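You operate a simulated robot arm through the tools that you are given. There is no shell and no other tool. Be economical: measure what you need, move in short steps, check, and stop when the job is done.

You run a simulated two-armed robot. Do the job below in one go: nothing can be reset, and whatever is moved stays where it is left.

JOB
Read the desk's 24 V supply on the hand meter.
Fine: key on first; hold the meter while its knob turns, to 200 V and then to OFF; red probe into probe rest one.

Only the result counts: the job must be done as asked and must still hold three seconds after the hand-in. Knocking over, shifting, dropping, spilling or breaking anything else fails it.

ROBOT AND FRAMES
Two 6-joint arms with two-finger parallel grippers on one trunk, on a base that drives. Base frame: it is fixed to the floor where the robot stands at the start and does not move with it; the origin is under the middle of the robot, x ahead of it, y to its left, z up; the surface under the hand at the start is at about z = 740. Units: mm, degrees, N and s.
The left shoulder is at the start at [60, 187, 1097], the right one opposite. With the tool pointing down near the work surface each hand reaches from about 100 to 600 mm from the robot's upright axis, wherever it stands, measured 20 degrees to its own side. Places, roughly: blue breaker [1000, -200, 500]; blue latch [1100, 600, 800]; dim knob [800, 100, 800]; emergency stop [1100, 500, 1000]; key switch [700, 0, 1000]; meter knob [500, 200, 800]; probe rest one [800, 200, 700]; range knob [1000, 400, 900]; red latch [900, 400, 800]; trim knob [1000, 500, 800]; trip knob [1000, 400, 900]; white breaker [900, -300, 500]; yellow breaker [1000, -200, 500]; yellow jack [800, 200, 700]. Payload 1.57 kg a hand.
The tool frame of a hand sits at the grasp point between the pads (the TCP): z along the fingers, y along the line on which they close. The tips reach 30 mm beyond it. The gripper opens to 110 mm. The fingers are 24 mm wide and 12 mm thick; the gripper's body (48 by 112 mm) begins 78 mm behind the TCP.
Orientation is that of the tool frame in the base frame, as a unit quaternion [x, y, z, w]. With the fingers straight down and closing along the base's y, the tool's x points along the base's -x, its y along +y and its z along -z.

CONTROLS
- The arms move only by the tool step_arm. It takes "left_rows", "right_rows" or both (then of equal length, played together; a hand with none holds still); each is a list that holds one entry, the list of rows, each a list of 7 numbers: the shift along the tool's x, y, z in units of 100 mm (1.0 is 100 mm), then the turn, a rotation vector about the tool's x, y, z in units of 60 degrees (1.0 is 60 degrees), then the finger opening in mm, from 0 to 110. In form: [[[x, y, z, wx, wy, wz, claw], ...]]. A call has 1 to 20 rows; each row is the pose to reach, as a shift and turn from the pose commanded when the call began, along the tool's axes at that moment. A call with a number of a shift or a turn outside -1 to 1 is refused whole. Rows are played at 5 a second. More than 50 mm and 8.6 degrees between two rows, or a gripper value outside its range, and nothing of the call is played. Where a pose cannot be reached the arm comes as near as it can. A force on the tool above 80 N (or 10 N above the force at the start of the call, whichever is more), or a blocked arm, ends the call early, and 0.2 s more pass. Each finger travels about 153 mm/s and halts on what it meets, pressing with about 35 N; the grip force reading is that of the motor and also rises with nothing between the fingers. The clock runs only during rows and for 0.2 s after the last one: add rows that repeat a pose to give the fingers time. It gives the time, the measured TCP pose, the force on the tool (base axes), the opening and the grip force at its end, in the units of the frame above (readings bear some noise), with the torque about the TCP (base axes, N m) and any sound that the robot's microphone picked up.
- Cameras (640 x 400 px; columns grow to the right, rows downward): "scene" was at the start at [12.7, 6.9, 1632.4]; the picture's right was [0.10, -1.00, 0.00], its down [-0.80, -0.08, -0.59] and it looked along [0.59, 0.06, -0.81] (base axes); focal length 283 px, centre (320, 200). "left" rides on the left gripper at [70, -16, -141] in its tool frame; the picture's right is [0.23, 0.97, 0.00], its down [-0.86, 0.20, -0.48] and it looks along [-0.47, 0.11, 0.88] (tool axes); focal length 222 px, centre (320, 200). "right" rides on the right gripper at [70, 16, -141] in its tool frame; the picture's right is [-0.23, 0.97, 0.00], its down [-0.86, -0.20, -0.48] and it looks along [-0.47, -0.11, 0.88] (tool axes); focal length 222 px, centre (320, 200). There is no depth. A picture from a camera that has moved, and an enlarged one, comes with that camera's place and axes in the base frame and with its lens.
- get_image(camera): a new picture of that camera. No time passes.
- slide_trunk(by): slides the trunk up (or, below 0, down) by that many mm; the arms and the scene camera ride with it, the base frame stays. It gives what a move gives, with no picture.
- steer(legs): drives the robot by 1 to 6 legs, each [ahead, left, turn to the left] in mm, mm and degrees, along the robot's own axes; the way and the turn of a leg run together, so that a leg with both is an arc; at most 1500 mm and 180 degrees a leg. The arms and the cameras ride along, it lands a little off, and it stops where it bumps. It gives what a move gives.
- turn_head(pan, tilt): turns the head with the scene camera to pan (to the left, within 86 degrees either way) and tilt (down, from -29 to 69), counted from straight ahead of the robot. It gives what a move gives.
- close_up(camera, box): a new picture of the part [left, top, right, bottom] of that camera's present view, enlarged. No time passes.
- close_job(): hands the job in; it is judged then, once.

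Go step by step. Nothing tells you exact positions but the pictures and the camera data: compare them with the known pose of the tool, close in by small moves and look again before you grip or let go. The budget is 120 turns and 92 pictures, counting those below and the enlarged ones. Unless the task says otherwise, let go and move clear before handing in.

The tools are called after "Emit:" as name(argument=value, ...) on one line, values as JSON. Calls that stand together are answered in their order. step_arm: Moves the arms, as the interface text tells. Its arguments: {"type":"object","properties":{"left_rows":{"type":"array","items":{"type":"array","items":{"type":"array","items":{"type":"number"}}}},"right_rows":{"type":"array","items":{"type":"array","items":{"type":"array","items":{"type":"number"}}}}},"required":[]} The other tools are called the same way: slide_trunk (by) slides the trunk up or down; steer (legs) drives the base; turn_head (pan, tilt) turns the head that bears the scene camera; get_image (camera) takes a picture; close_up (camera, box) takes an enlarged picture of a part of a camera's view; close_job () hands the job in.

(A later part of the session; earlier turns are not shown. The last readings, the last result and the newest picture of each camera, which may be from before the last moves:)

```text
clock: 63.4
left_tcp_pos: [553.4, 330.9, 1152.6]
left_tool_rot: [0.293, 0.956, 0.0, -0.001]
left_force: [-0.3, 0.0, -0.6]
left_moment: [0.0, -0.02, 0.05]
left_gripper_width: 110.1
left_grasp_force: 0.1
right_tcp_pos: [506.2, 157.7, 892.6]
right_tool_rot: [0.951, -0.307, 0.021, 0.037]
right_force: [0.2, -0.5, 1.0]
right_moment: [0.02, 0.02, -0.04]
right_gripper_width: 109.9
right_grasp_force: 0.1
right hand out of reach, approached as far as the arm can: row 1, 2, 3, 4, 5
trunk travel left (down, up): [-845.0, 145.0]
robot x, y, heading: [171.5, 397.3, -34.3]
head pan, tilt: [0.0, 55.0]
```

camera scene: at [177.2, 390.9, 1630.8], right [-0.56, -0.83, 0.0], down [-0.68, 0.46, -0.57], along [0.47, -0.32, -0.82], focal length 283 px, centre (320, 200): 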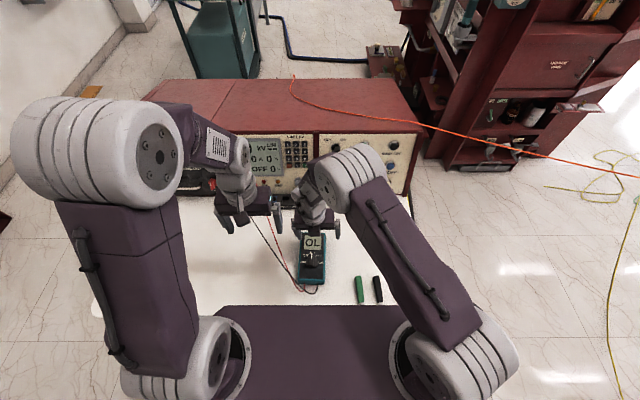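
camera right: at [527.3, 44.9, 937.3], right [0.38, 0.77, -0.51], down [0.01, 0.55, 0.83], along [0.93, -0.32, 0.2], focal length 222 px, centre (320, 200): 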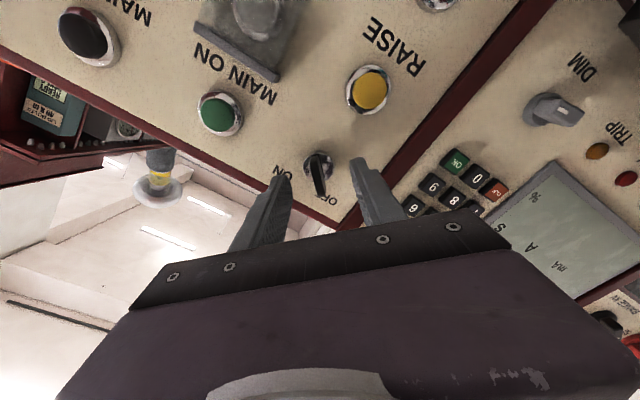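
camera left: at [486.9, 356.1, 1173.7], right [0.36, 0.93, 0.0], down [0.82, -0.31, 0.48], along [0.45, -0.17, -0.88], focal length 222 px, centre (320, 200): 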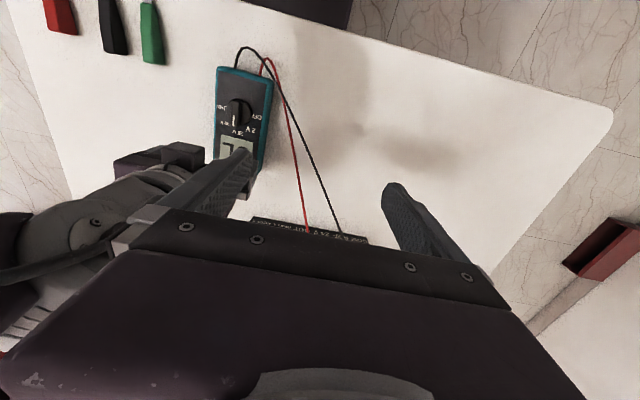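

The right wrist is in a posture that favours a steep forearm. Moving closer and raising the shoulders more should let it point straight down over the meter.

Emit:
steer(legs=[[45, 0, 0]])

Emit:
slide_trunk(by=100)

Emit:
step_arm(right_rows=[[[0, -0.08, 0.2, 0.02, 0, 0, 110], [0, -0.16, 0.4, 0.04, 0, 0, 110], [0, -0.24, 0.6, 0.06, -0.01, 0, 110], [0, -0.3, 0.8, 0.07, -0.02, 0, 110], [0, -0.32, 1.0, 0.07, -0.03, 0, 110]]])

Emit:
get_image(camera="scene")

```text
clock: 64.3
left_tcp_pos: [584.8, 309.9, 1156.1]
left_tool_rot: [0.292, 0.956, -0.002, 0.002]
left_force: [-1.0, 0.7, 0.8]
left_moment: [-0.04, -0.07, -0.02]
left_gripper_width: 109.9
left_grasp_force: 0.0
right_tcp_pos: [537.4, 136.5, 897.3]
right_tool_rot: [0.951, -0.307, 0.023, 0.039]
right_force: [-0.8, -0.4, -0.5]
right_moment: [-0.06, -0.05, -0.01]
right_gripper_width: 109.9
right_grasp_force: 0.0
trunk travel left (down, up): [-845.0, 145.0]
robot x, y, heading: [206.8, 372.6, -34.6]
head pan, tilt: [0.0, 55.0]
```

```text
clock: 65.6
left_tcp_pos: [588.5, 306.9, 1252.3]
left_tool_rot: [0.292, 0.956, 0.0, 0.0]
left_force: [-0.3, 0.1, 0.0]
left_moment: [0.0, 0.03, -0.02]
left_gripper_width: 110.0
left_grasp_force: 0.1
right_tcp_pos: [542.8, 134.1, 994.6]
right_tool_rot: [0.951, -0.307, 0.019, 0.036]
right_force: [-0.4, 0.0, -0.2]
right_moment: [0.0, 0.01, 0.01]
right_gripper_width: 110.1
right_grasp_force: 0.1
trunk travel left (down, up): [-945.0, 45.0]
robot x, y, heading: [208.5, 373.2, -34.3]
head pan, tilt: [0.0, 55.0]
```

```text
clock: 66.8
left_tcp_pos: [590.9, 305.7, 1252.1]
left_tool_rot: [0.293, 0.956, -0.001, -0.001]
left_force: [0.5, -0.1, -0.2]
left_moment: [0.02, -0.03, 0.01]
left_gripper_width: 109.8
left_grasp_force: 0.1
right_tcp_pos: [533.9, 155.5, 897.8]
right_tool_rot: [0.951, -0.306, 0.033, 0.014]
right_force: [-0.5, -0.2, 0.3]
right_moment: [-0.02, -0.03, 0.03]
right_gripper_width: 110.1
right_grasp_force: 0.0
right hand out of reach, approached as far as the arm can: row 2, 3, 4, 5
trunk travel left (down, up): [-945.0, 45.0]
robot x, y, heading: [206.0, 374.6, -33.9]
head pan, tilt: [0.0, 55.0]
```

```text
35 pictures are left
camera scene: at [213.9, 366.2, 1850.8], right [-0.56, -0.83, 0.0], down [-0.68, 0.46, -0.57], along [0.47, -0.32, -0.82], focal length 283 px, centre (320, 200)
```

scene: 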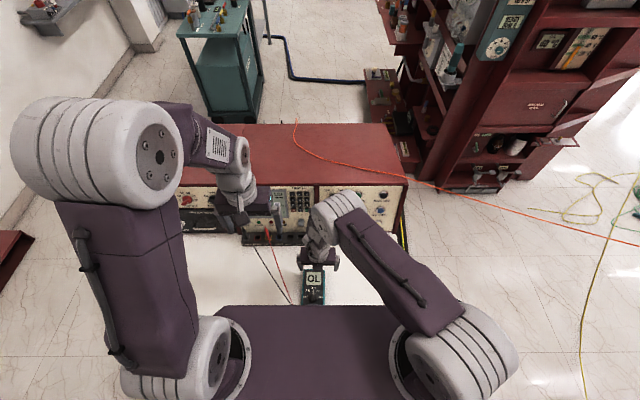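

I'll swap roles: the right arm's steep posture suits turning the knob, and the left arm, which is healthy, holds the display end. I'll move the right aside, unroll it 180° and roll the left 180°.

Emit:
step_arm(right_rows=[[[0, 0.25, -0.1, 0, 0, 0, 110], [0, 0.5, -0.2, 0, 0, 0, 110], [0, 0.75, -0.3, 0, 0, 0, 110], [0, 1.0, -0.3, 0, 0, 0, 110], [0, 1.0, -0.3, 0, 0, 0, 110]]])

Emit:
step_arm(left_rows=[[[0, 0, 0, 0, 0, 0.125, 110], [0, 0, 0, 0, 0, 0.25, 110], [0, 0, 0, 0, 0, 0.375, 110], [0, 0, 0, 0, 0, 0.5, 110], [0, 0, 0, 0, 0, 0.625, 110], [0, 0, 0, 0, 0, 0.75, 110], [0, 0, 0, 0, 0, 0.875, 110], [0, 0, 0, 0, 0, 1.0, 110]]], right_rows=[[[0, 0, 0, 0, 0, -0.125, 110], [0, 0, 0, 0, 0, -0.25, 110], [0, 0, 0, 0, 0, -0.375, 110], [0, 0, 0, 0, 0, -0.5, 110], [0, 0, 0, 0, 0, -0.625, 110], [0, 0, 0, 0, 0, -0.75, 110], [0, 0, 0, 0, 0, -0.875, 110], [0, 0, 0, 0, 0, -1.0, 110]]])

Emit:
step_arm(left_rows=[[[0, 0, 0, 0, 0, 0.125, 110], [0, 0, 0, 0, 0, 0.25, 110], [0, 0, 0, 0, 0, 0.375, 110], [0, 0, 0, 0, 0, 0.5, 110], [0, 0, 0, 0, 0, 0.625, 110], [0, 0, 0, 0, 0, 0.75, 110], [0, 0, 0, 0, 0, 0.875, 110], [0, 0, 0, 0, 0, 1.0, 110]]], right_rows=[[[0, 0, 0, 0, 0, -0.125, 110], [0, 0, 0, 0, 0, -0.25, 110], [0, 0, 0, 0, 0, -0.375, 110], [0, 0, 0, 0, 0, -0.5, 110], [0, 0, 0, 0, 0, -0.625, 110], [0, 0, 0, 0, 0, -0.75, 110], [0, 0, 0, 0, 0, -0.875, 110], [0, 0, 0, 0, 0, -1.0, 110]]])

Emit:
step_arm(left_rows=[[[0, 0, 0, 0, 0, 0.125, 110], [0, 0, 0, 0, 0, 0.25, 110], [0, 0, 0, 0, 0, 0.375, 110], [0, 0, 0, 0, 0, 0.5, 110], [0, 0, 0, 0, 0, 0.625, 110], [0, 0, 0, 0, 0, 0.75, 110], [0, 0, 0, 0, 0, 0.875, 110], [0, 0, 0, 0, 0, 1.0, 110]]], right_rows=[[[0, 0, 0, 0, 0, -0.125, 110], [0, 0, 0, 0, 0, -0.25, 110], [0, 0, 0, 0, 0, -0.375, 110], [0, 0, 0, 0, 0, -0.5, 110], [0, 0, 0, 0, 0, -0.625, 110], [0, 0, 0, 0, 0, -0.75, 110], [0, 0, 0, 0, 0, -0.875, 110], [0, 0, 0, 0, 0, -1.0, 110]]])

```text
clock: 68.0
left_tcp_pos: [589.9, 306.0, 1252.9]
left_tool_rot: [0.293, 0.956, 0.0, -0.001]
left_force: [-0.3, -0.1, -0.1]
left_moment: [-0.03, -0.03, 0.0]
left_gripper_width: 110.1
left_grasp_force: 0.0
right_tcp_pos: [472.9, 74.3, 925.9]
right_tool_rot: [0.952, -0.307, 0.018, 0.001]
right_force: [0.1, -0.8, -0.1]
right_moment: [-0.04, -0.04, 0.01]
right_gripper_width: 109.8
right_grasp_force: 0.0
right hand out of reach, approached as far as the arm can: row 1, 2, 3
trunk travel left (down, up): [-945.0, 45.0]
robot x, y, heading: [207.2, 373.0, -34.2]
head pan, tilt: [0.0, 55.0]
```

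```text
clock: 69.8
left_tcp_pos: [589.1, 306.7, 1252.4]
left_tool_rot: [0.732, 0.681, -0.001, 0.0]
left_force: [0.6, -0.2, -0.2]
left_moment: [0.02, 0.05, 0.0]
left_gripper_width: 110.1
left_grasp_force: 0.0
right_tcp_pos: [473.2, 73.3, 925.4]
right_tool_rot: [0.977, 0.211, 0.016, 0.012]
right_force: [0.7, 0.3, 0.6]
right_moment: [0.0, 0.0, -0.01]
right_gripper_width: 109.8
right_grasp_force: 0.1
trunk travel left (down, up): [-945.0, 45.0]
robot x, y, heading: [201.5, 374.0, -34.0]
head pan, tilt: [0.0, 55.0]
```

```text
clock: 71.6
left_tcp_pos: [591.3, 305.1, 1252.0]
left_tool_rot: [0.975, 0.224, 0.0, 0.001]
left_force: [0.0, -0.4, -0.7]
left_moment: [0.0, 0.02, -0.02]
left_gripper_width: 110.2
left_grasp_force: 0.1
right_tcp_pos: [473.1, 74.3, 926.5]
right_tool_rot: [0.74, 0.672, 0.008, 0.018]
right_force: [-0.3, 0.2, 0.1]
right_moment: [0.01, 0.04, -0.01]
right_gripper_width: 109.8
right_grasp_force: 0.1
trunk travel left (down, up): [-945.0, 45.0]
robot x, y, heading: [204.8, 372.3, -34.1]
head pan, tilt: [0.0, 55.0]
```

```text
clock: 73.4
left_tcp_pos: [585.1, 301.5, 1250.8]
left_tool_rot: [0.957, -0.29, 0.002, -0.005]
left_force: [0.1, 0.7, -0.6]
left_moment: [-0.01, 0.0, -0.01]
left_gripper_width: 110.0
left_grasp_force: 0.1
left hand out of reach, approached as far as the arm can: row 8
right_tcp_pos: [473.4, 73.8, 925.1]
right_tool_rot: [0.305, 0.952, -0.002, 0.019]
right_force: [-1.2, 0.6, 0.5]
right_moment: [-0.01, 0.0, 0.0]
right_gripper_width: 109.9
right_grasp_force: 0.1
trunk travel left (down, up): [-945.0, 45.0]
robot x, y, heading: [208.0, 374.7, -34.3]
head pan, tilt: [0.0, 55.0]
```

Both rolls succeeded. Next I'll move the right hand further aside and bring the left over the meter's display end, descending in stages.

Emit:
step_arm(left_rows=[[[0.07, 0.16, 0, 0, 0, 0, 110], [0.15, 0.32, 0, 0, 0, 0, 110], [0.22, 0.48, 0, 0, 0, 0, 110], [0.3, 0.65, 0, 0, 0, 0, 110]]], right_rows=[[[0.07, -0.2, 0, 0, 0, 0, 110], [0.15, -0.4, 0, 0, 0, 0, 110], [0.22, -0.6, 0, 0, 0, 0, 110], [0.3, -0.8, 0, 0, 0, 0, 110]]])

Emit:
step_arm(left_rows=[[[0.07, 0.16, 0.2, 0, 0, 0, 110], [0.14, 0.32, 0.4, 0, 0, 0, 110], [0.21, 0.48, 0.6, 0, 0, 0, 110], [0.28, 0.65, 0.8, 0, 0, 0, 110], [0.28, 0.65, 1.0, 0, 0, 0, 110]]])

Emit:
step_arm(left_rows=[[[0, 0, 0.25, 0, 0, 0, 110], [0, 0, 0.5, 0, 0, 0, 110], [0, 0, 0.75, 0, 0, 0, 110], [0, 0, 1.0, 0, 0, 0, 110]]])

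Emit:
step_arm(left_rows=[[[0, 0, 0.25, 0, 0, 0, 110], [0, 0, 0.5, 0, 0, 0, 110], [0, 0, 0.75, 0, 0, 0, 110], [0, 0, 0.75, 0, 0, 0, 110]]])

Emit:
get_image(camera="left")

Emit:
get_image(camera="right")

```text
clock: 74.4
left_tcp_pos: [573.9, 228.7, 1253.5]
left_tool_rot: [0.956, -0.292, -0.001, 0.001]
left_force: [-0.5, -0.7, 0.3]
left_moment: [0.01, 0.02, 0.03]
left_gripper_width: 109.8
left_grasp_force: 0.1
right_tcp_pos: [413.1, 32.9, 922.7]
right_tool_rot: [0.306, 0.952, 0.017, 0.001]
right_force: [-0.5, 0.3, -0.8]
right_moment: [0.01, -0.02, 0.0]
right_gripper_width: 109.9
right_grasp_force: 0.0
right hand out of reach, approached as far as the arm can: row 3, 4
trunk travel left (down, up): [-945.0, 45.0]
robot x, y, heading: [208.7, 376.3, -34.2]
head pan, tilt: [0.0, 55.0]
```

```text
clock: 75.6
left_tcp_pos: [560.8, 161.6, 1151.6]
left_tool_rot: [0.956, -0.293, -0.001, 0.0]
left_force: [0.9, -0.2, 0.1]
left_moment: [-0.02, -0.02, -0.04]
left_gripper_width: 110.0
left_grasp_force: 0.1
right_tcp_pos: [412.8, 32.9, 923.7]
right_tool_rot: [0.307, 0.952, 0.017, 0.001]
right_force: [-0.6, -0.9, -0.4]
right_moment: [-0.01, 0.01, -0.02]
right_gripper_width: 110.0
right_grasp_force: 0.0
trunk travel left (down, up): [-945.0, 45.0]
robot x, y, heading: [205.8, 371.2, -34.4]
head pan, tilt: [0.0, 55.0]
```

```text
clock: 76.6
left_tcp_pos: [563.4, 161.2, 1052.1]
left_tool_rot: [0.956, -0.292, 0.0, 0.0]
left_force: [0.6, 0.0, -0.1]
left_moment: [0.03, -0.01, 0.02]
left_gripper_width: 109.9
left_grasp_force: 0.1
right_tcp_pos: [413.0, 33.9, 924.5]
right_tool_rot: [0.307, 0.952, 0.017, 0.001]
right_force: [0.3, -0.6, -0.8]
right_moment: [-0.05, 0.0, -0.01]
right_gripper_width: 110.1
right_grasp_force: 0.0
trunk travel left (down, up): [-945.0, 45.0]
robot x, y, heading: [205.1, 370.7, -34.1]
head pan, tilt: [0.0, 55.0]
```

```text
clock: 77.6
left_tcp_pos: [561.8, 160.9, 976.3]
left_tool_rot: [0.956, -0.293, -0.001, 0.001]
left_force: [0.4, 0.6, 0.8]
left_moment: [0.02, -0.01, -0.01]
left_gripper_width: 110.2
left_grasp_force: 0.1
right_tcp_pos: [412.7, 34.5, 923.8]
right_tool_rot: [0.306, 0.952, 0.017, 0.001]
right_force: [0.7, -0.1, -0.8]
right_moment: [0.04, -0.01, -0.02]
right_gripper_width: 110.1
right_grasp_force: 0.2
trunk travel left (down, up): [-945.0, 45.0]
robot x, y, heading: [205.5, 374.0, -34.1]
head pan, tilt: [0.0, 55.0]
```

```text
34 pictures are left
camera left: at [628.0, 135.3, 1118.0], right [-0.36, -0.93, 0.0], down [-0.82, 0.31, 0.48], along [-0.45, 0.17, -0.88], focal length 222 px, centre (320, 200)
```

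left: 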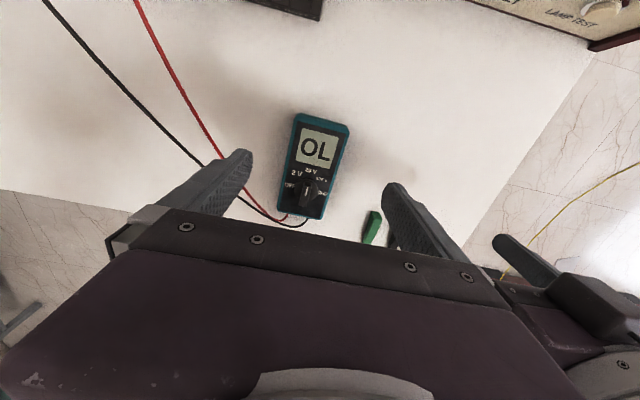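

```text
33 pictures are left
camera right: at [365.4, 84.4, 1066.3], right [0.75, 0.66, 0.03], down [0.57, -0.68, 0.47], along [0.33, -0.33, -0.88], focal length 222 px, centre (320, 200)
```

right: 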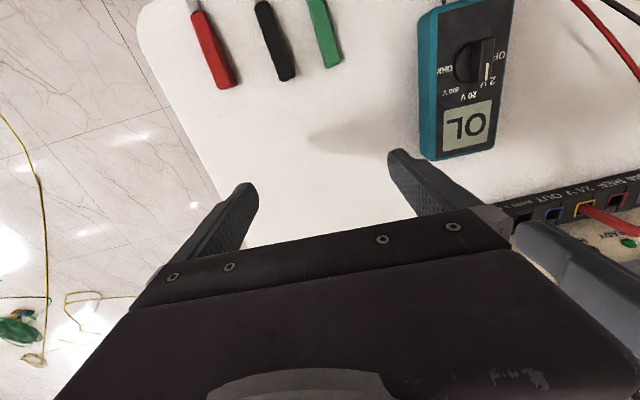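

The meter is centred under the left hand. I'll descend with a slight tilt away from the knob and stop with the tips about 12 mm above the desk.

Emit:
step_arm(left_rows=[[[0, 0, 0.25, 0, -0.04, 0, 110], [0, 0, 0.5, 0, -0.08, 0, 110], [0, 0, 0.75, 0, -0.12, 0, 110], [0, 0, 1.0, 0, -0.133, 0, 110], [0, 0, 1.0, 0, -0.133, 0, 110]]])

Emit:
step_arm(left_rows=[[[0.03, 0, 0.22, 0, 0, 0, 110], [0.06, 0, 0.44, 0, 0, 0, 110], [0.09, 0, 0.66, 0, 0, 0, 110], [0.13, 0, 0.86, 0, 0, 0, 110], [0.13, 0, 0.9, 0, 0, 0, 110]]])

Emit:
get_image(camera="left")

Emit:
get_image(camera="right")

```text
clock: 78.8
left_tcp_pos: [560.2, 160.9, 876.9]
left_tool_rot: [0.954, -0.291, -0.068, -0.019]
left_force: [-0.8, 0.8, 0.2]
left_moment: [-0.03, -0.02, 0.01]
left_gripper_width: 110.0
left_grasp_force: 0.0
right_tcp_pos: [413.6, 35.0, 923.4]
right_tool_rot: [0.307, 0.951, 0.018, 0.001]
right_force: [-0.2, -0.5, 0.7]
right_moment: [-0.01, -0.01, -0.02]
right_gripper_width: 110.0
right_grasp_force: 0.1
trunk travel left (down, up): [-945.0, 45.0]
robot x, y, heading: [203.9, 372.8, -34.2]
head pan, tilt: [0.0, 55.0]
```

```text
clock: 80.0
left_tcp_pos: [551.9, 177.9, 814.2]
left_tool_rot: [0.954, -0.291, -0.068, -0.019]
left_force: [-0.1, -0.8, -0.3]
left_moment: [-0.02, 0.01, 0.0]
left_gripper_width: 109.7
left_grasp_force: 0.0
left hand out of reach, approached as far as the arm can: row 3, 4, 5
right_tcp_pos: [412.9, 34.1, 923.1]
right_tool_rot: [0.306, 0.952, 0.017, 0.001]
right_force: [0.1, -0.4, 0.3]
right_moment: [0.01, -0.04, -0.03]
right_gripper_width: 109.8
right_grasp_force: 0.0
trunk travel left (down, up): [-945.0, 45.0]
robot x, y, heading: [206.1, 374.1, -34.2]
head pan, tilt: [0.0, 55.0]
```

```text
32 pictures are left
camera left: at [635.4, 141.7, 943.5], right [-0.36, -0.93, -0.03], down [-0.76, 0.27, 0.59], along [-0.55, 0.24, -0.8], focal length 222 px, centre (320, 200)
```

left: 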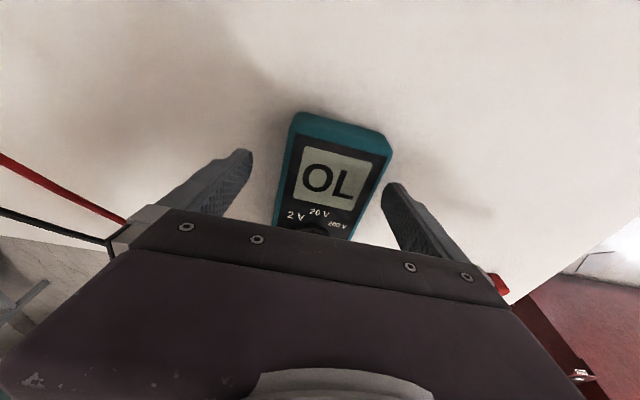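

```text
31 pictures are left
camera right: at [365.6, 84.2, 1066.2], right [0.75, 0.66, 0.03], down [0.57, -0.68, 0.46], along [0.33, -0.33, -0.89], focal length 222 px, centre (320, 200)
```

right: 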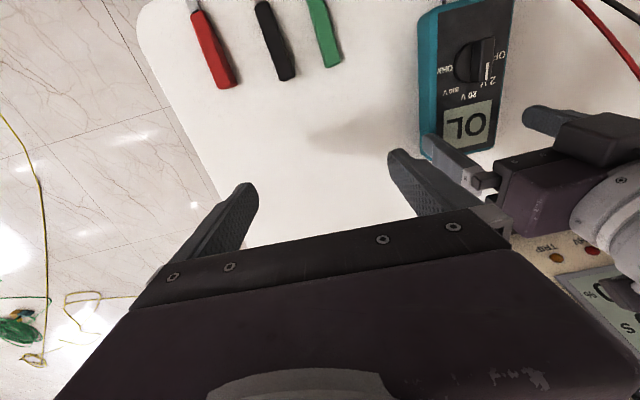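

The left arm is at its reach limit because the trunk is high. I'll lift the hand a bit, lower the trunk 80 mm and approach again.

Emit:
step_arm(left_rows=[[[-0.02, 0, -0.2, 0, 0, 0, 110], [-0.05, 0, -0.4, 0, 0, 0, 110], [-0.07, 0, -0.6, 0, 0, 0, 110], [-0.1, 0, -0.8, 0, 0, 0, 110]]])

Emit:
slide_trunk(by=-80)

```text
clock: 81.0
left_tcp_pos: [571.4, 145.4, 866.8]
left_tool_rot: [0.954, -0.292, -0.069, -0.015]
left_force: [0.9, -0.6, 0.4]
left_moment: [0.11, 0.07, -0.02]
left_gripper_width: 109.9
left_grasp_force: 0.1
left hand out of reach, approached as far as the arm can: row 1, 2, 3, 4
right_tcp_pos: [413.3, 33.9, 923.6]
right_tool_rot: [0.307, 0.952, 0.018, 0.001]
right_force: [-0.2, -0.2, -0.1]
right_moment: [-0.01, -0.01, -0.02]
right_gripper_width: 109.9
right_grasp_force: 0.1
trunk travel left (down, up): [-945.0, 45.0]
robot x, y, heading: [204.2, 370.4, -34.3]
head pan, tilt: [0.0, 55.0]
```

```text
clock: 82.2
left_tcp_pos: [571.0, 148.7, 786.0]
left_tool_rot: [0.953, -0.293, -0.07, -0.017]
left_force: [1.1, -0.1, 0.6]
left_moment: [0.0, -0.02, 0.04]
left_gripper_width: 109.7
left_grasp_force: 0.1
right_tcp_pos: [412.0, 34.9, 842.9]
right_tool_rot: [0.306, 0.952, 0.017, 0.001]
right_force: [-0.1, -0.4, 0.4]
right_moment: [-0.01, 0.01, -0.03]
right_gripper_width: 109.9
right_grasp_force: 0.1
trunk travel left (down, up): [-865.0, 125.0]
robot x, y, heading: [201.0, 372.6, -34.6]
head pan, tilt: [0.0, 55.0]
```

The left hand straddles the meter end at z 786 with no contact. A small correction toward the centre, then I'll look.

Emit:
step_arm(left_rows=[[[-0.05, -0.02, 0.0, 0, 0, 0, 110], [-0.1, -0.04, 0, 0, 0, 0, 110], [-0.14, -0.05, 0.02, 0, 0, 0, 110], [-0.14, -0.05, 0.02, 0, 0, 0, 110]]])

Emit:
get_image(camera="left")

```text
clock: 83.2
left_tcp_pos: [560.5, 160.0, 787.0]
left_tool_rot: [0.954, -0.293, -0.069, -0.017]
left_force: [0.4, -0.5, -0.3]
left_moment: [0.0, 0.04, 0.0]
left_gripper_width: 109.8
left_grasp_force: 0.0
right_tcp_pos: [413.9, 33.2, 843.1]
right_tool_rot: [0.306, 0.952, 0.017, 0.001]
right_force: [-1.2, 0.0, 1.2]
right_moment: [0.0, -0.02, 0.02]
right_gripper_width: 110.0
right_grasp_force: 0.1
trunk travel left (down, up): [-865.0, 125.0]
robot x, y, heading: [203.7, 374.3, -34.4]
head pan, tilt: [0.0, 55.0]
```

```text
30 pictures are left
camera left: at [645.5, 124.9, 916.0], right [-0.36, -0.93, -0.02], down [-0.75, 0.28, 0.6], along [-0.55, 0.23, -0.8], focal length 222 px, centre (320, 200)
```

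left: 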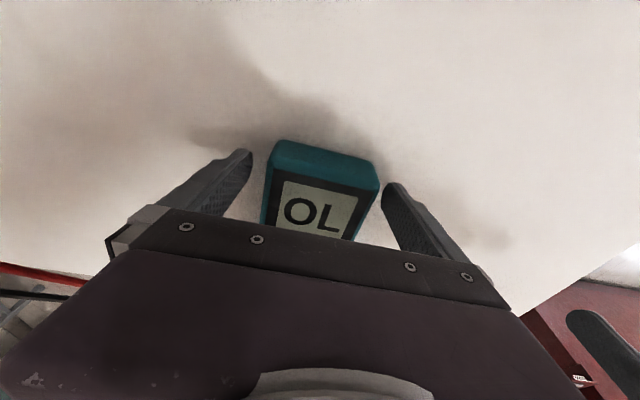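

The meter sits between the fingers, slightly off to one side. I'll shift 3 mm, lower 8 mm and close gently.

Emit:
step_arm(left_rows=[[[0, 0.03, 0.03, 0, 0, 0, 110], [0.01, 0.03, 0.08, 0, 0, 0, 110], [0.01, 0.03, 0.08, 0, 0, 0, 100], [0.01, 0.03, 0.08, 0, 0, 0, 90], [0.01, 0.03, 0.08, 0, 0, 0, 82], [0.01, 0.03, 0.08, 0, 0, 0, 76], [0.01, 0.03, 0.08, 0, 0, 0, 70], [0.01, 0.03, 0.08, 0, 0, 0, 60], [0.01, 0.03, 0.08, 0, 0, 0, 60]]])

Emit:
get_image(camera="right")

Emit:
close_up(camera="scene", box=[220, 190, 420, 315])

```text
clock: 85.2
left_tcp_pos: [560.3, 158.9, 778.8]
left_tool_rot: [0.953, -0.293, -0.069, -0.017]
left_force: [0.2, -0.3, 0.0]
left_moment: [0.23, -0.03, -0.22]
left_gripper_width: 86.7
left_grasp_force: 34.8
right_tcp_pos: [412.7, 33.8, 843.2]
right_tool_rot: [0.306, 0.952, 0.016, 0.001]
right_force: [0.5, -0.2, 0.0]
right_moment: [-0.01, 0.0, 0.0]
right_gripper_width: 110.1
right_grasp_force: 0.1
trunk travel left (down, up): [-865.0, 125.0]
robot x, y, heading: [202.7, 371.9, -34.4]
head pan, tilt: [0.0, 55.0]
```

```text
29 pictures are left
camera right: at [365.5, 84.3, 986.3], right [0.75, 0.66, 0.03], down [0.57, -0.68, 0.46], along [0.33, -0.33, -0.88], focal length 222 px, centre (320, 200)
```

right: 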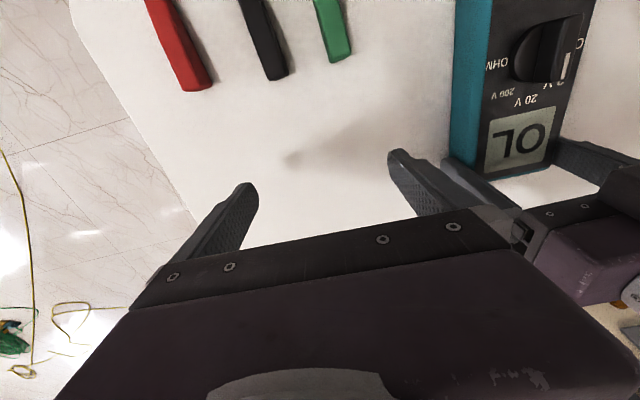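

```text
3.20 times, centred on (320, 252) of scene
camera zoom: at [214.0, 366.2, 1770.8], right [-0.56, -0.83, 0.0], down [-0.68, 0.46, -0.57], along [0.47, -0.32, -0.82], focal length 905 px, centre (320, 32)
```

zoom: 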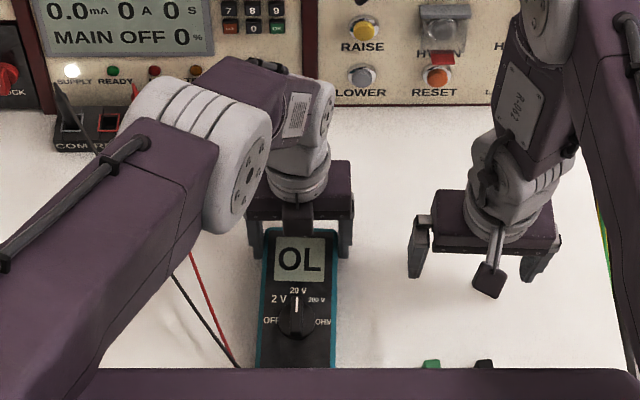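

The meter is firmly gripped, but the left elbow leans over the knob at this trunk height. I'll release, raise both hands, lower the trunk about 115 mm so the elbows stay apart, and grip again.

Emit:
step_arm(left_rows=[[[0, 0, 0, 0, 0, 0, 100], [0, 0, 0, 0, 0, 0, 110], [0, 0, 0, 0, 0, 0, 110], [-0.03, 0, -0.25, 0, 0, 0, 110], [-0.06, 0, -0.5, 0, 0, 0, 110], [-0.09, 0, -0.75, 0, 0, 0, 110], [-0.12, 0, -0.95, 0, 0, 0, 110]]], right_rows=[[[0, 0, -0.2, 0, 0, 0, 110], [0, 0, -0.4, 0, 0, 0, 110], [0, 0, -0.6, 0, 0, 0, 110], [0, 0, -0.8, 0, 0, 0, 110], [0, 0, -1.0, 0, 0, 0, 110], [0, 0, -1.0, 0, 0, 0, 110], [0, 0, -1.0, 0, 0, 0, 110]]])

Emit:
slide_trunk(by=-90)

```text
clock: 86.8
left_tcp_pos: [561.3, 157.0, 874.7]
left_tool_rot: [0.953, -0.293, -0.071, -0.018]
left_force: [0.5, -0.6, 0.7]
left_moment: [0.01, 0.03, -0.03]
left_gripper_width: 109.9
left_grasp_force: 0.1
right_tcp_pos: [413.3, 30.5, 942.4]
right_tool_rot: [0.306, 0.952, 0.016, 0.002]
right_force: [-0.2, 0.3, 0.4]
right_moment: [-0.02, 0.02, -0.02]
right_gripper_width: 110.0
right_grasp_force: 0.1
trunk travel left (down, up): [-865.0, 125.0]
robot x, y, heading: [201.6, 371.8, -34.2]
head pan, tilt: [0.0, 55.0]
```

```text
clock: 88.0
left_tcp_pos: [561.9, 157.8, 783.9]
left_tool_rot: [0.954, -0.292, -0.07, -0.017]
left_force: [0.6, 0.2, -0.4]
left_moment: [-0.02, 0.0, 0.01]
left_gripper_width: 110.0
left_grasp_force: 0.0
right_tcp_pos: [412.8, 31.2, 852.9]
right_tool_rot: [0.307, 0.952, 0.016, 0.001]
right_force: [1.3, 0.2, -0.4]
right_moment: [0.04, -0.01, -0.01]
right_gripper_width: 110.1
right_grasp_force: 0.0
trunk travel left (down, up): [-775.0, 215.0]
robot x, y, heading: [204.2, 373.5, -34.1]
head pan, tilt: [0.0, 55.0]
```

Back around the meter at the lower trunk. I'll regrip and check elbow clearance above the knob.

Emit:
step_arm(left_rows=[[[0.01, 0, 0.05, 0, 0, 0, 110], [0.01, 0, 0.05, 0, 0, 0, 100], [0.01, 0, 0.05, 0, 0, 0, 92], [0.01, 0, 0.05, 0, 0, 0, 86], [0.01, 0, 0.05, 0, 0, 0, 80], [0.01, 0, 0.05, 0, 0, 0, 70], [0.01, 0, 0.05, 0, 0, 0, 60], [0.01, 0, 0.05, 0, 0, 0, 60]]], right_rows=[[[0, 0, -0.1, 0, 0, 0, 110], [0, 0, -0.2, 0, 0, 0, 110], [0, 0, -0.2, 0, 0, 0, 110], [0, 0, -0.2, 0, 0, 0, 100], [0, 0, -0.2, 0, 0, 0, 80], [0, 0, -0.2, 0, 0, 0, 60], [0, 0, -0.2, 0, 0, 0, 50], [0, 0, -0.2, 0, 0, 0, 50]]])

Emit:
get_image(camera="scene")

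```text
clock: 89.8
left_tcp_pos: [562.7, 156.7, 778.8]
left_tool_rot: [0.954, -0.293, -0.07, -0.017]
left_force: [0.8, 0.5, 3.1]
left_moment: [0.3, -0.04, -0.18]
left_gripper_width: 86.6
left_grasp_force: 34.7
right_tcp_pos: [410.8, 29.8, 873.9]
right_tool_rot: [0.307, 0.952, 0.016, 0.001]
right_force: [0.8, -0.4, -0.7]
right_moment: [0.01, -0.01, 0.01]
right_gripper_width: 50.3
right_grasp_force: 0.1
trunk travel left (down, up): [-775.0, 215.0]
robot x, y, heading: [206.0, 372.3, -34.2]
head pan, tilt: [0.0, 55.0]
```

```text
27 pictures are left
camera scene: at [213.8, 366.3, 1680.8], right [-0.56, -0.83, 0.0], down [-0.68, 0.46, -0.57], along [0.47, -0.32, -0.82], focal length 283 px, centre (320, 200)
```

scene: 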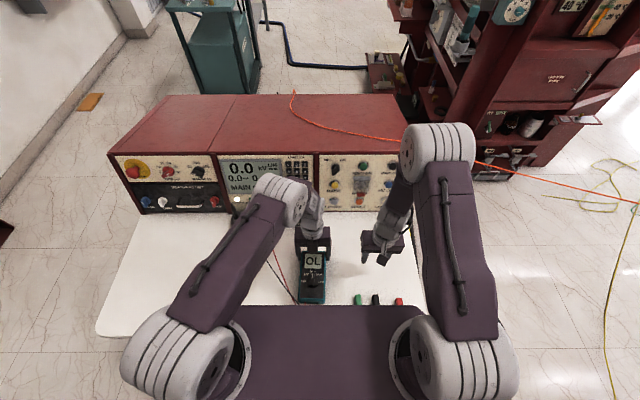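

The meter is held again and the arms are better separated. I'll bring the right hand partway toward the knob and look.

Emit:
step_arm(right_rows=[[[0.15, 0.25, 0, 0, 0, 0, 50], [0.3, 0.5, 0, 0, 0, 0, 50], [0.4, 0.75, 0, 0, 0, 0, 50], [0.48, 1.0, 0, 0, 0, 0, 50]]])

Emit:
get_image(camera="right")

```text
clock: 90.8
left_tcp_pos: [561.5, 157.4, 779.4]
left_tool_rot: [0.954, -0.293, -0.069, -0.017]
left_force: [1.7, 0.9, 4.2]
left_moment: [0.29, -0.24, 0.08]
left_gripper_width: 86.4
left_grasp_force: 34.9
right_tcp_pos: [430.1, 139.1, 875.4]
right_tool_rot: [0.307, 0.952, 0.016, 0.001]
right_force: [-0.4, -0.5, -0.2]
right_moment: [-0.05, 0.02, 0.04]
right_gripper_width: 50.2
right_grasp_force: 0.0
right hand out of reach, approached as far as the arm can: row 2
trunk travel left (down, up): [-775.0, 215.0]
robot x, y, heading: [206.8, 374.2, -34.4]
head pan, tilt: [0.0, 55.0]
```

```text
26 pictures are left
camera right: at [383.2, 189.5, 1019.0], right [0.75, 0.66, 0.03], down [0.57, -0.68, 0.47], along [0.33, -0.33, -0.88], focal length 222 px, centre (320, 200)
```

right: 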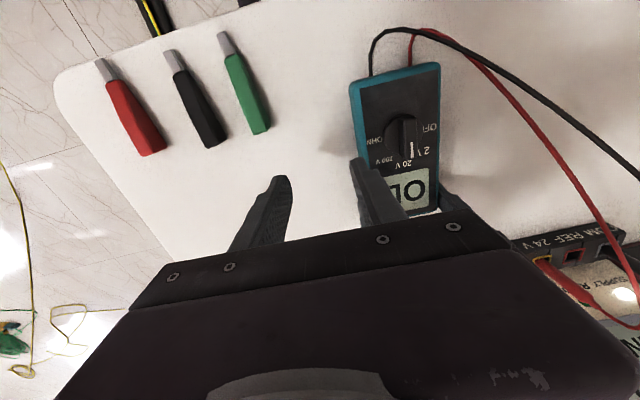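

The knob is confirmed near [484, 216]. Moving directly above it.

Emit:
step_arm(right_rows=[[[0, 0.25, 0, 0, 0, 0, 50], [0, 0.5, 0, 0, 0, 0, 50], [0, 0.75, 0, 0, 0, 0, 50], [0.01, 0.94, 0, 0, 0, 0, 50], [0.01, 0.94, 0, 0, 0, 0, 50]]])

Emit:
get_image(camera="right")

Emit:
get_image(camera="scene")

```text
clock: 92.0
left_tcp_pos: [566.8, 161.8, 779.0]
left_tool_rot: [0.957, -0.282, -0.07, -0.017]
left_force: [-3.2, -0.8, 3.3]
left_moment: [0.03, -0.42, 0.05]
left_gripper_width: 86.2
left_grasp_force: 34.9
right_tcp_pos: [480.8, 207.6, 877.0]
right_tool_rot: [0.32, 0.947, 0.015, -0.003]
right_force: [-0.2, -0.4, 0.6]
right_moment: [0.04, -0.03, -0.01]
right_gripper_width: 50.1
right_grasp_force: 0.0
right hand out of reach, approached as far as the arm can: row 2
trunk travel left (down, up): [-775.0, 215.0]
robot x, y, heading: [206.2, 371.0, -34.0]
head pan, tilt: [0.0, 55.0]
```

```text
25 pictures are left
camera right: at [436.0, 259.4, 1020.5], right [0.77, 0.64, 0.02], down [0.56, -0.69, 0.46], along [0.31, -0.34, -0.89], focal length 222 px, centre (320, 200)
```

right: 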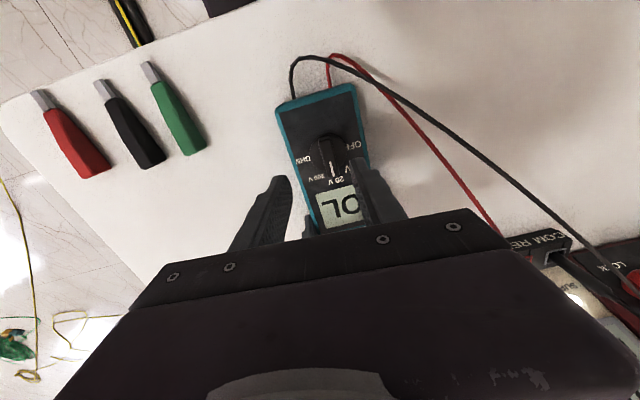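

```text
24 pictures are left
camera scene: at [212.4, 366.4, 1680.7], right [-0.56, -0.83, 0.0], down [-0.68, 0.46, -0.57], along [0.47, -0.32, -0.82], focal length 283 px, centre (320, 200)
```

scene: 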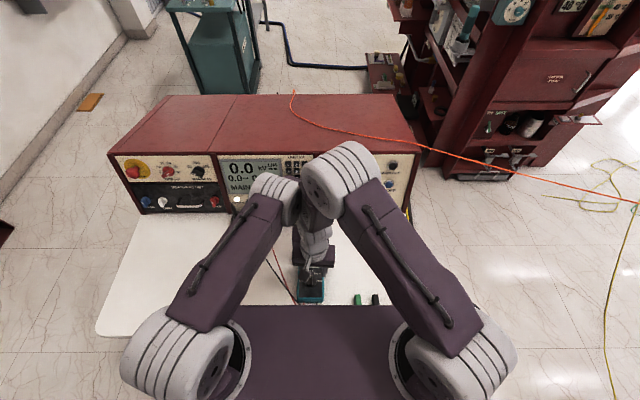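

The arms' elbows brushed each other there, so I need more separation. I'll retreat the right hand, release the meter, raise both hands, then back the base up and lower the trunk so the elbows spread.

Emit:
step_arm(right_rows=[[[0, -0.25, 0, 0, 0, 0, 50], [0, -0.5, 0, 0, 0, 0, 50], [0, -0.75, -0.1, 0, 0, 0, 50], [0, -1.0, -0.3, 0, 0, 0, 50]]])

Emit:
step_arm(right_rows=[[[0, -0.25, -0.2, 0, 0, 0, 50], [0, -0.5, -0.4, 0, 0, 0, 50], [0, -0.75, -0.6, 0, 0, 0, 50], [0, -1.0, -0.8, 0, 0, 0, 50], [0, -1.0, -0.9, 0, 0, 0, 50], [0, -1.0, -0.9, 0, 0, 0, 50], [0, -1.0, -0.9, 0, 0, 0, 50]]], left_rows=[[[0, 0, 0, 0, 0, 0, 95], [0, 0, 0, 0, 0, 0, 110], [0, 0, 0, 0, 0, 0, 110], [-0.03, 0, -0.25, 0, 0, 0, 110], [-0.06, 0, -0.5, 0, 0, 0, 110], [-0.09, 0, -0.75, 0, 0, 0, 110], [-0.13, 0, -1.0, 0, 0, 0, 110]]])

Emit:
step_arm(left_rows=[[[-0.03, 0, -0.2, 0, 0, 0, 110], [-0.06, 0, -0.4, 0, 0, 0, 110], [-0.09, 0, -0.6, 0, 0, 0, 110], [-0.11, 0, -0.8, 0, 0, 0, 110]]])

Emit:
steer(legs=[[-100, 0, 0]])

Emit:
slide_trunk(by=-110)

Emit:
get_image(camera="scene")

```text
clock: 93.0
left_tcp_pos: [561.4, 156.0, 778.4]
left_tool_rot: [0.953, -0.294, -0.069, -0.017]
left_force: [-0.3, -3.5, 5.1]
left_moment: [-0.09, -0.53, -0.12]
left_gripper_width: 86.2
left_grasp_force: 34.7
right_tcp_pos: [426.9, 132.1, 906.3]
right_tool_rot: [0.307, 0.951, 0.016, 0.003]
right_force: [-0.3, -0.9, 0.8]
right_moment: [0.02, -0.01, -0.03]
right_gripper_width: 49.8
right_grasp_force: 0.2
trunk travel left (down, up): [-775.0, 215.0]
robot x, y, heading: [205.0, 374.6, -34.3]
head pan, tilt: [0.0, 55.0]
```

```text
clock: 94.6
left_tcp_pos: [563.0, 157.6, 879.3]
left_tool_rot: [0.953, -0.293, -0.069, -0.017]
left_force: [0.3, -0.5, -0.1]
left_moment: [0.01, -0.06, 0.03]
left_gripper_width: 110.0
left_grasp_force: 0.0
right_tcp_pos: [367.2, 48.7, 993.8]
right_tool_rot: [0.307, 0.952, 0.017, 0.002]
right_force: [0.7, -0.2, -0.5]
right_moment: [0.01, -0.03, -0.03]
right_gripper_width: 50.0
right_grasp_force: 0.0
trunk travel left (down, up): [-775.0, 215.0]
robot x, y, heading: [205.9, 374.3, -34.1]
head pan, tilt: [0.0, 55.0]
```

```text
clock: 95.6
left_tcp_pos: [564.2, 158.0, 960.0]
left_tool_rot: [0.954, -0.292, -0.07, -0.017]
left_force: [0.0, -0.6, -0.2]
left_moment: [0.01, 0.0, -0.02]
left_gripper_width: 110.0
left_grasp_force: 0.0
right_tcp_pos: [367.7, 48.9, 993.4]
right_tool_rot: [0.307, 0.952, 0.016, 0.001]
right_force: [0.6, 0.0, 0.3]
right_moment: [0.01, -0.04, 0.02]
right_gripper_width: 50.1
right_grasp_force: 0.1
trunk travel left (down, up): [-775.0, 215.0]
robot x, y, heading: [206.5, 373.7, -34.3]
head pan, tilt: [0.0, 55.0]
```

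```text
clock: 96.8
left_tcp_pos: [482.4, 213.2, 961.3]
left_tool_rot: [0.954, -0.292, -0.07, -0.017]
left_force: [0.4, 0.3, 0.2]
left_moment: [0.02, 0.01, -0.01]
left_gripper_width: 109.9
left_grasp_force: 0.0
right_tcp_pos: [287.9, 104.8, 991.9]
right_tool_rot: [0.306, 0.952, 0.016, 0.001]
right_force: [0.8, -0.1, 0.0]
right_moment: [-0.02, 0.0, 0.01]
right_gripper_width: 50.1
right_grasp_force: 0.1
trunk travel left (down, up): [-775.0, 215.0]
robot x, y, heading: [118.4, 433.1, -33.9]
head pan, tilt: [0.0, 55.0]
```

```text
clock: 98.2
left_tcp_pos: [482.7, 215.2, 850.8]
left_tool_rot: [0.954, -0.291, -0.07, -0.017]
left_force: [0.8, -0.6, 0.7]
left_moment: [-0.02, 0.01, 0.04]
left_gripper_width: 110.0
left_grasp_force: 0.1
right_tcp_pos: [286.9, 104.5, 883.8]
right_tool_rot: [0.305, 0.952, 0.016, 0.002]
right_force: [0.3, 1.1, 0.4]
right_moment: [-0.01, 0.0, 0.02]
right_gripper_width: 50.0
right_grasp_force: 0.1
trunk travel left (down, up): [-665.0, 325.0]
robot x, y, heading: [123.2, 431.1, -34.1]
head pan, tilt: [0.0, 55.0]
```

```text
23 pictures are left
camera scene: at [131.3, 422.4, 1570.8], right [-0.56, -0.83, 0.0], down [-0.68, 0.46, -0.57], along [0.47, -0.32, -0.82], focal length 283 px, centre (320, 200)
```

scene: 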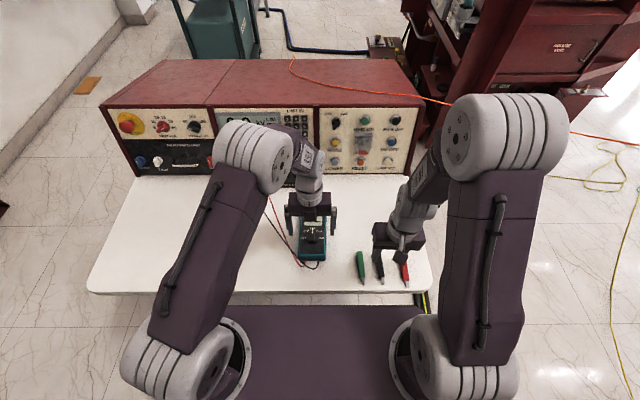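

The elbows are now well spread. I'll move the left hand forward over the display end at a safe height and recheck the meter.

Emit:
step_arm(left_rows=[[[0.25, 0, -0.05, 0, 0, 0, 110], [0.5, 0, -0.1, 0, 0, 0, 110], [0.75, 0, -0.12, 0, 0, 0, 110], [0.96, 0, -0.15, 0, 0, 0, 110], [0.96, 0, -0.15, 0, 0, 0, 110]]])

Emit:
get_image(camera="left")

```text
clock: 99.4
left_tcp_pos: [562.6, 161.0, 850.5]
left_tool_rot: [0.954, -0.292, -0.07, -0.017]
left_force: [-0.4, 0.6, -0.4]
left_moment: [0.03, 0.0, -0.01]
left_gripper_width: 109.9
left_grasp_force: 0.0
right_tcp_pos: [285.1, 105.4, 882.8]
right_tool_rot: [0.306, 0.952, 0.016, 0.002]
right_force: [0.8, -0.2, -0.4]
right_moment: [-0.01, 0.01, 0.0]
right_gripper_width: 49.9
right_grasp_force: 0.0
trunk travel left (down, up): [-665.0, 325.0]
robot x, y, heading: [122.8, 432.3, -34.4]
head pan, tilt: [0.0, 55.0]
```

```text
22 pictures are left
camera left: at [645.7, 125.0, 979.9], right [-0.36, -0.93, -0.02], down [-0.75, 0.27, 0.6], along [-0.55, 0.23, -0.8], focal length 222 px, centre (320, 200)
```

left: 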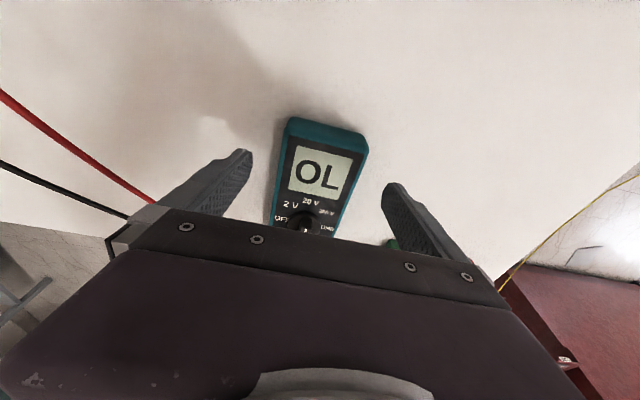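

The meter is still well placed. Descending and gripping it again.

Emit:
step_arm(left_rows=[[[0.05, 0.02, 0.2, 0, 0, 0, 110], [0.1, 0.03, 0.4, 0, 0, 0, 110], [0.14, 0.03, 0.6, 0, 0, 0, 110], [0.16, 0.03, 0.71, 0, 0, 0, 110], [0.16, 0.03, 0.71, 0, 0, 0, 100], [0.16, 0.03, 0.71, 0, 0, 0, 92], [0.16, 0.03, 0.71, 0, 0, 0, 86], [0.16, 0.03, 0.71, 0, 0, 0, 80], [0.16, 0.03, 0.71, 0, 0, 0, 70], [0.16, 0.03, 0.71, 0, 0, 0, 60], [0.16, 0.03, 0.71, 0, 0, 0, 60]]])

Emit:
step_arm(right_rows=[[[-0.25, 0.25, 0, 0, 0, 0, 50], [-0.5, 0.5, 0, 0, 0, 0, 50], [-0.75, 0.75, 0, 0, 0, 0, 50], [-0.95, 1.0, 0, 0, 0, 0, 50], [-0.95, 1.0, 0, 0, 0, 0, 50]]])

Emit:
get_image(camera="scene")

Emit:
get_image(camera="right")

```text
clock: 101.8
left_tcp_pos: [566.6, 155.4, 777.9]
left_tool_rot: [0.954, -0.292, -0.07, -0.016]
left_force: [0.3, -0.3, 0.0]
left_moment: [0.05, -0.13, 0.0]
left_gripper_width: 86.3
left_grasp_force: 35.3
right_tcp_pos: [286.9, 104.7, 883.3]
right_tool_rot: [0.306, 0.952, 0.016, 0.001]
right_force: [0.2, -0.2, 0.3]
right_moment: [0.0, 0.01, -0.04]
right_gripper_width: 50.1
right_grasp_force: 0.1
trunk travel left (down, up): [-665.0, 325.0]
robot x, y, heading: [121.0, 431.5, -34.2]
head pan, tilt: [0.0, 55.0]
```

```text
clock: 103.0
left_tcp_pos: [565.8, 156.8, 778.0]
left_tool_rot: [0.954, -0.291, -0.071, -0.017]
left_force: [1.5, 0.1, 0.0]
left_moment: [0.3, 0.04, -0.19]
left_gripper_width: 85.9
left_grasp_force: 35.0
right_tcp_pos: [421.5, 128.4, 884.6]
right_tool_rot: [0.306, 0.952, 0.016, 0.002]
right_force: [-0.1, 0.0, -0.2]
right_moment: [-0.02, 0.0, 0.01]
right_gripper_width: 49.8
right_grasp_force: 0.0
trunk travel left (down, up): [-665.0, 325.0]
robot x, y, heading: [124.3, 430.3, -34.3]
head pan, tilt: [0.0, 55.0]
```

```text
21 pictures are left
camera scene: at [131.3, 422.1, 1570.8], right [-0.56, -0.83, 0.0], down [-0.68, 0.46, -0.57], along [0.47, -0.32, -0.82], focal length 283 px, centre (320, 200)
```

scene: 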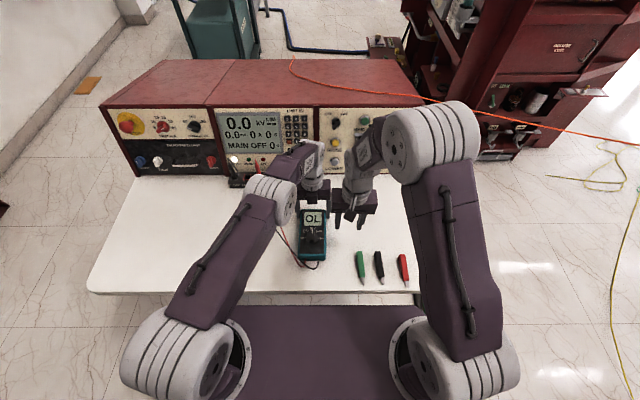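

```text
20 pictures are left
camera right: at [373.4, 178.0, 1028.0], right [0.75, 0.66, 0.03], down [0.57, -0.67, 0.47], along [0.33, -0.33, -0.88], focal length 222 px, centre (320, 200)
```

right: 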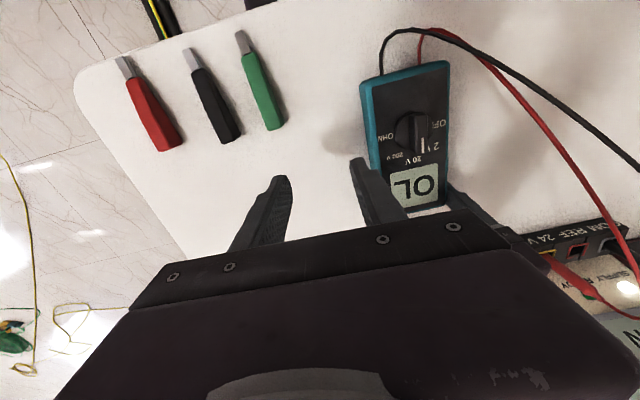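

Good separation now and the meter is held. Moving the right hand over the knob.

Emit:
step_arm(right_rows=[[[0, 0.25, 0, 0, 0, 0, 50], [0, 0.5, 0, 0, 0, 0, 50], [0, 0.75, 0, 0, 0, 0, 50], [0, 1.0, 0, 0, 0, 0, 50], [0, 1.0, 0, 0, 0, 0, 50]]])

Emit:
step_arm(right_rows=[[[0, 0.06, 0.1, 0, 0, 0, 50], [0, 0.06, 0.3, 0, 0, 0, 50], [0, 0.06, 0.3, 0, 0, 0, 50]]])

Emit:
get_image(camera="right")

```text
clock: 104.2
left_tcp_pos: [572.2, 161.4, 778.1]
left_tool_rot: [0.956, -0.284, -0.07, -0.016]
left_force: [-2.7, -1.2, 3.2]
left_moment: [0.06, -0.32, 0.05]
left_gripper_width: 85.9
left_grasp_force: 35.0
right_tcp_pos: [474.1, 204.7, 888.3]
right_tool_rot: [0.315, 0.949, 0.015, -0.002]
right_force: [0.5, -0.8, -0.6]
right_moment: [0.0, 0.02, 0.0]
right_gripper_width: 50.2
right_grasp_force: 0.1
trunk travel left (down, up): [-665.0, 325.0]
robot x, y, heading: [122.9, 428.5, -34.4]
head pan, tilt: [0.0, 55.0]
```

```text
clock: 105.0
left_tcp_pos: [576.0, 170.4, 776.4]
left_tool_rot: [0.959, -0.273, -0.073, -0.019]
left_force: [-3.5, 0.8, 23.0]
left_moment: [0.97, 0.29, 0.35]
left_gripper_width: 86.1
left_grasp_force: 35.1
right_tcp_pos: [483.4, 211.4, 862.5]
right_tool_rot: [0.314, 0.949, 0.016, 0.009]
right_force: [-0.5, 0.1, 0.3]
right_moment: [-0.03, -0.01, 0.03]
right_gripper_width: 49.9
right_grasp_force: 0.1
trunk travel left (down, up): [-665.0, 325.0]
robot x, y, heading: [119.6, 428.9, -34.2]
head pan, tilt: [0.0, 55.0]
```

```text
19 pictures are left
camera right: at [434.7, 262.3, 1004.7], right [0.76, 0.64, 0.04], down [0.55, -0.68, 0.47], along [0.33, -0.34, -0.88], focal length 222 px, centre (320, 200)
```

right: 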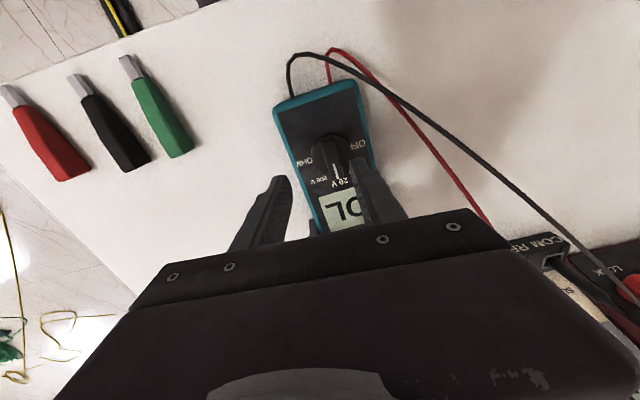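

The right arm is still pushing on the left arm. I'll look from the scene camera to see where they touch.

Emit:
close_up(camera="scene", box=[200, 80, 480, 290])

```text
1.90 times, centred on (340, 185) of scene
camera zoom: at [127.4, 424.2, 1570.8], right [-0.56, -0.83, 0.0], down [-0.68, 0.46, -0.58], along [0.48, -0.32, -0.82], focal length 539 px, centre (282, 229)
```

zoom: 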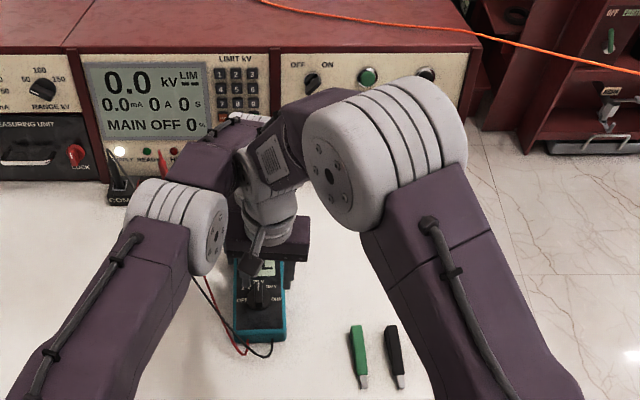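

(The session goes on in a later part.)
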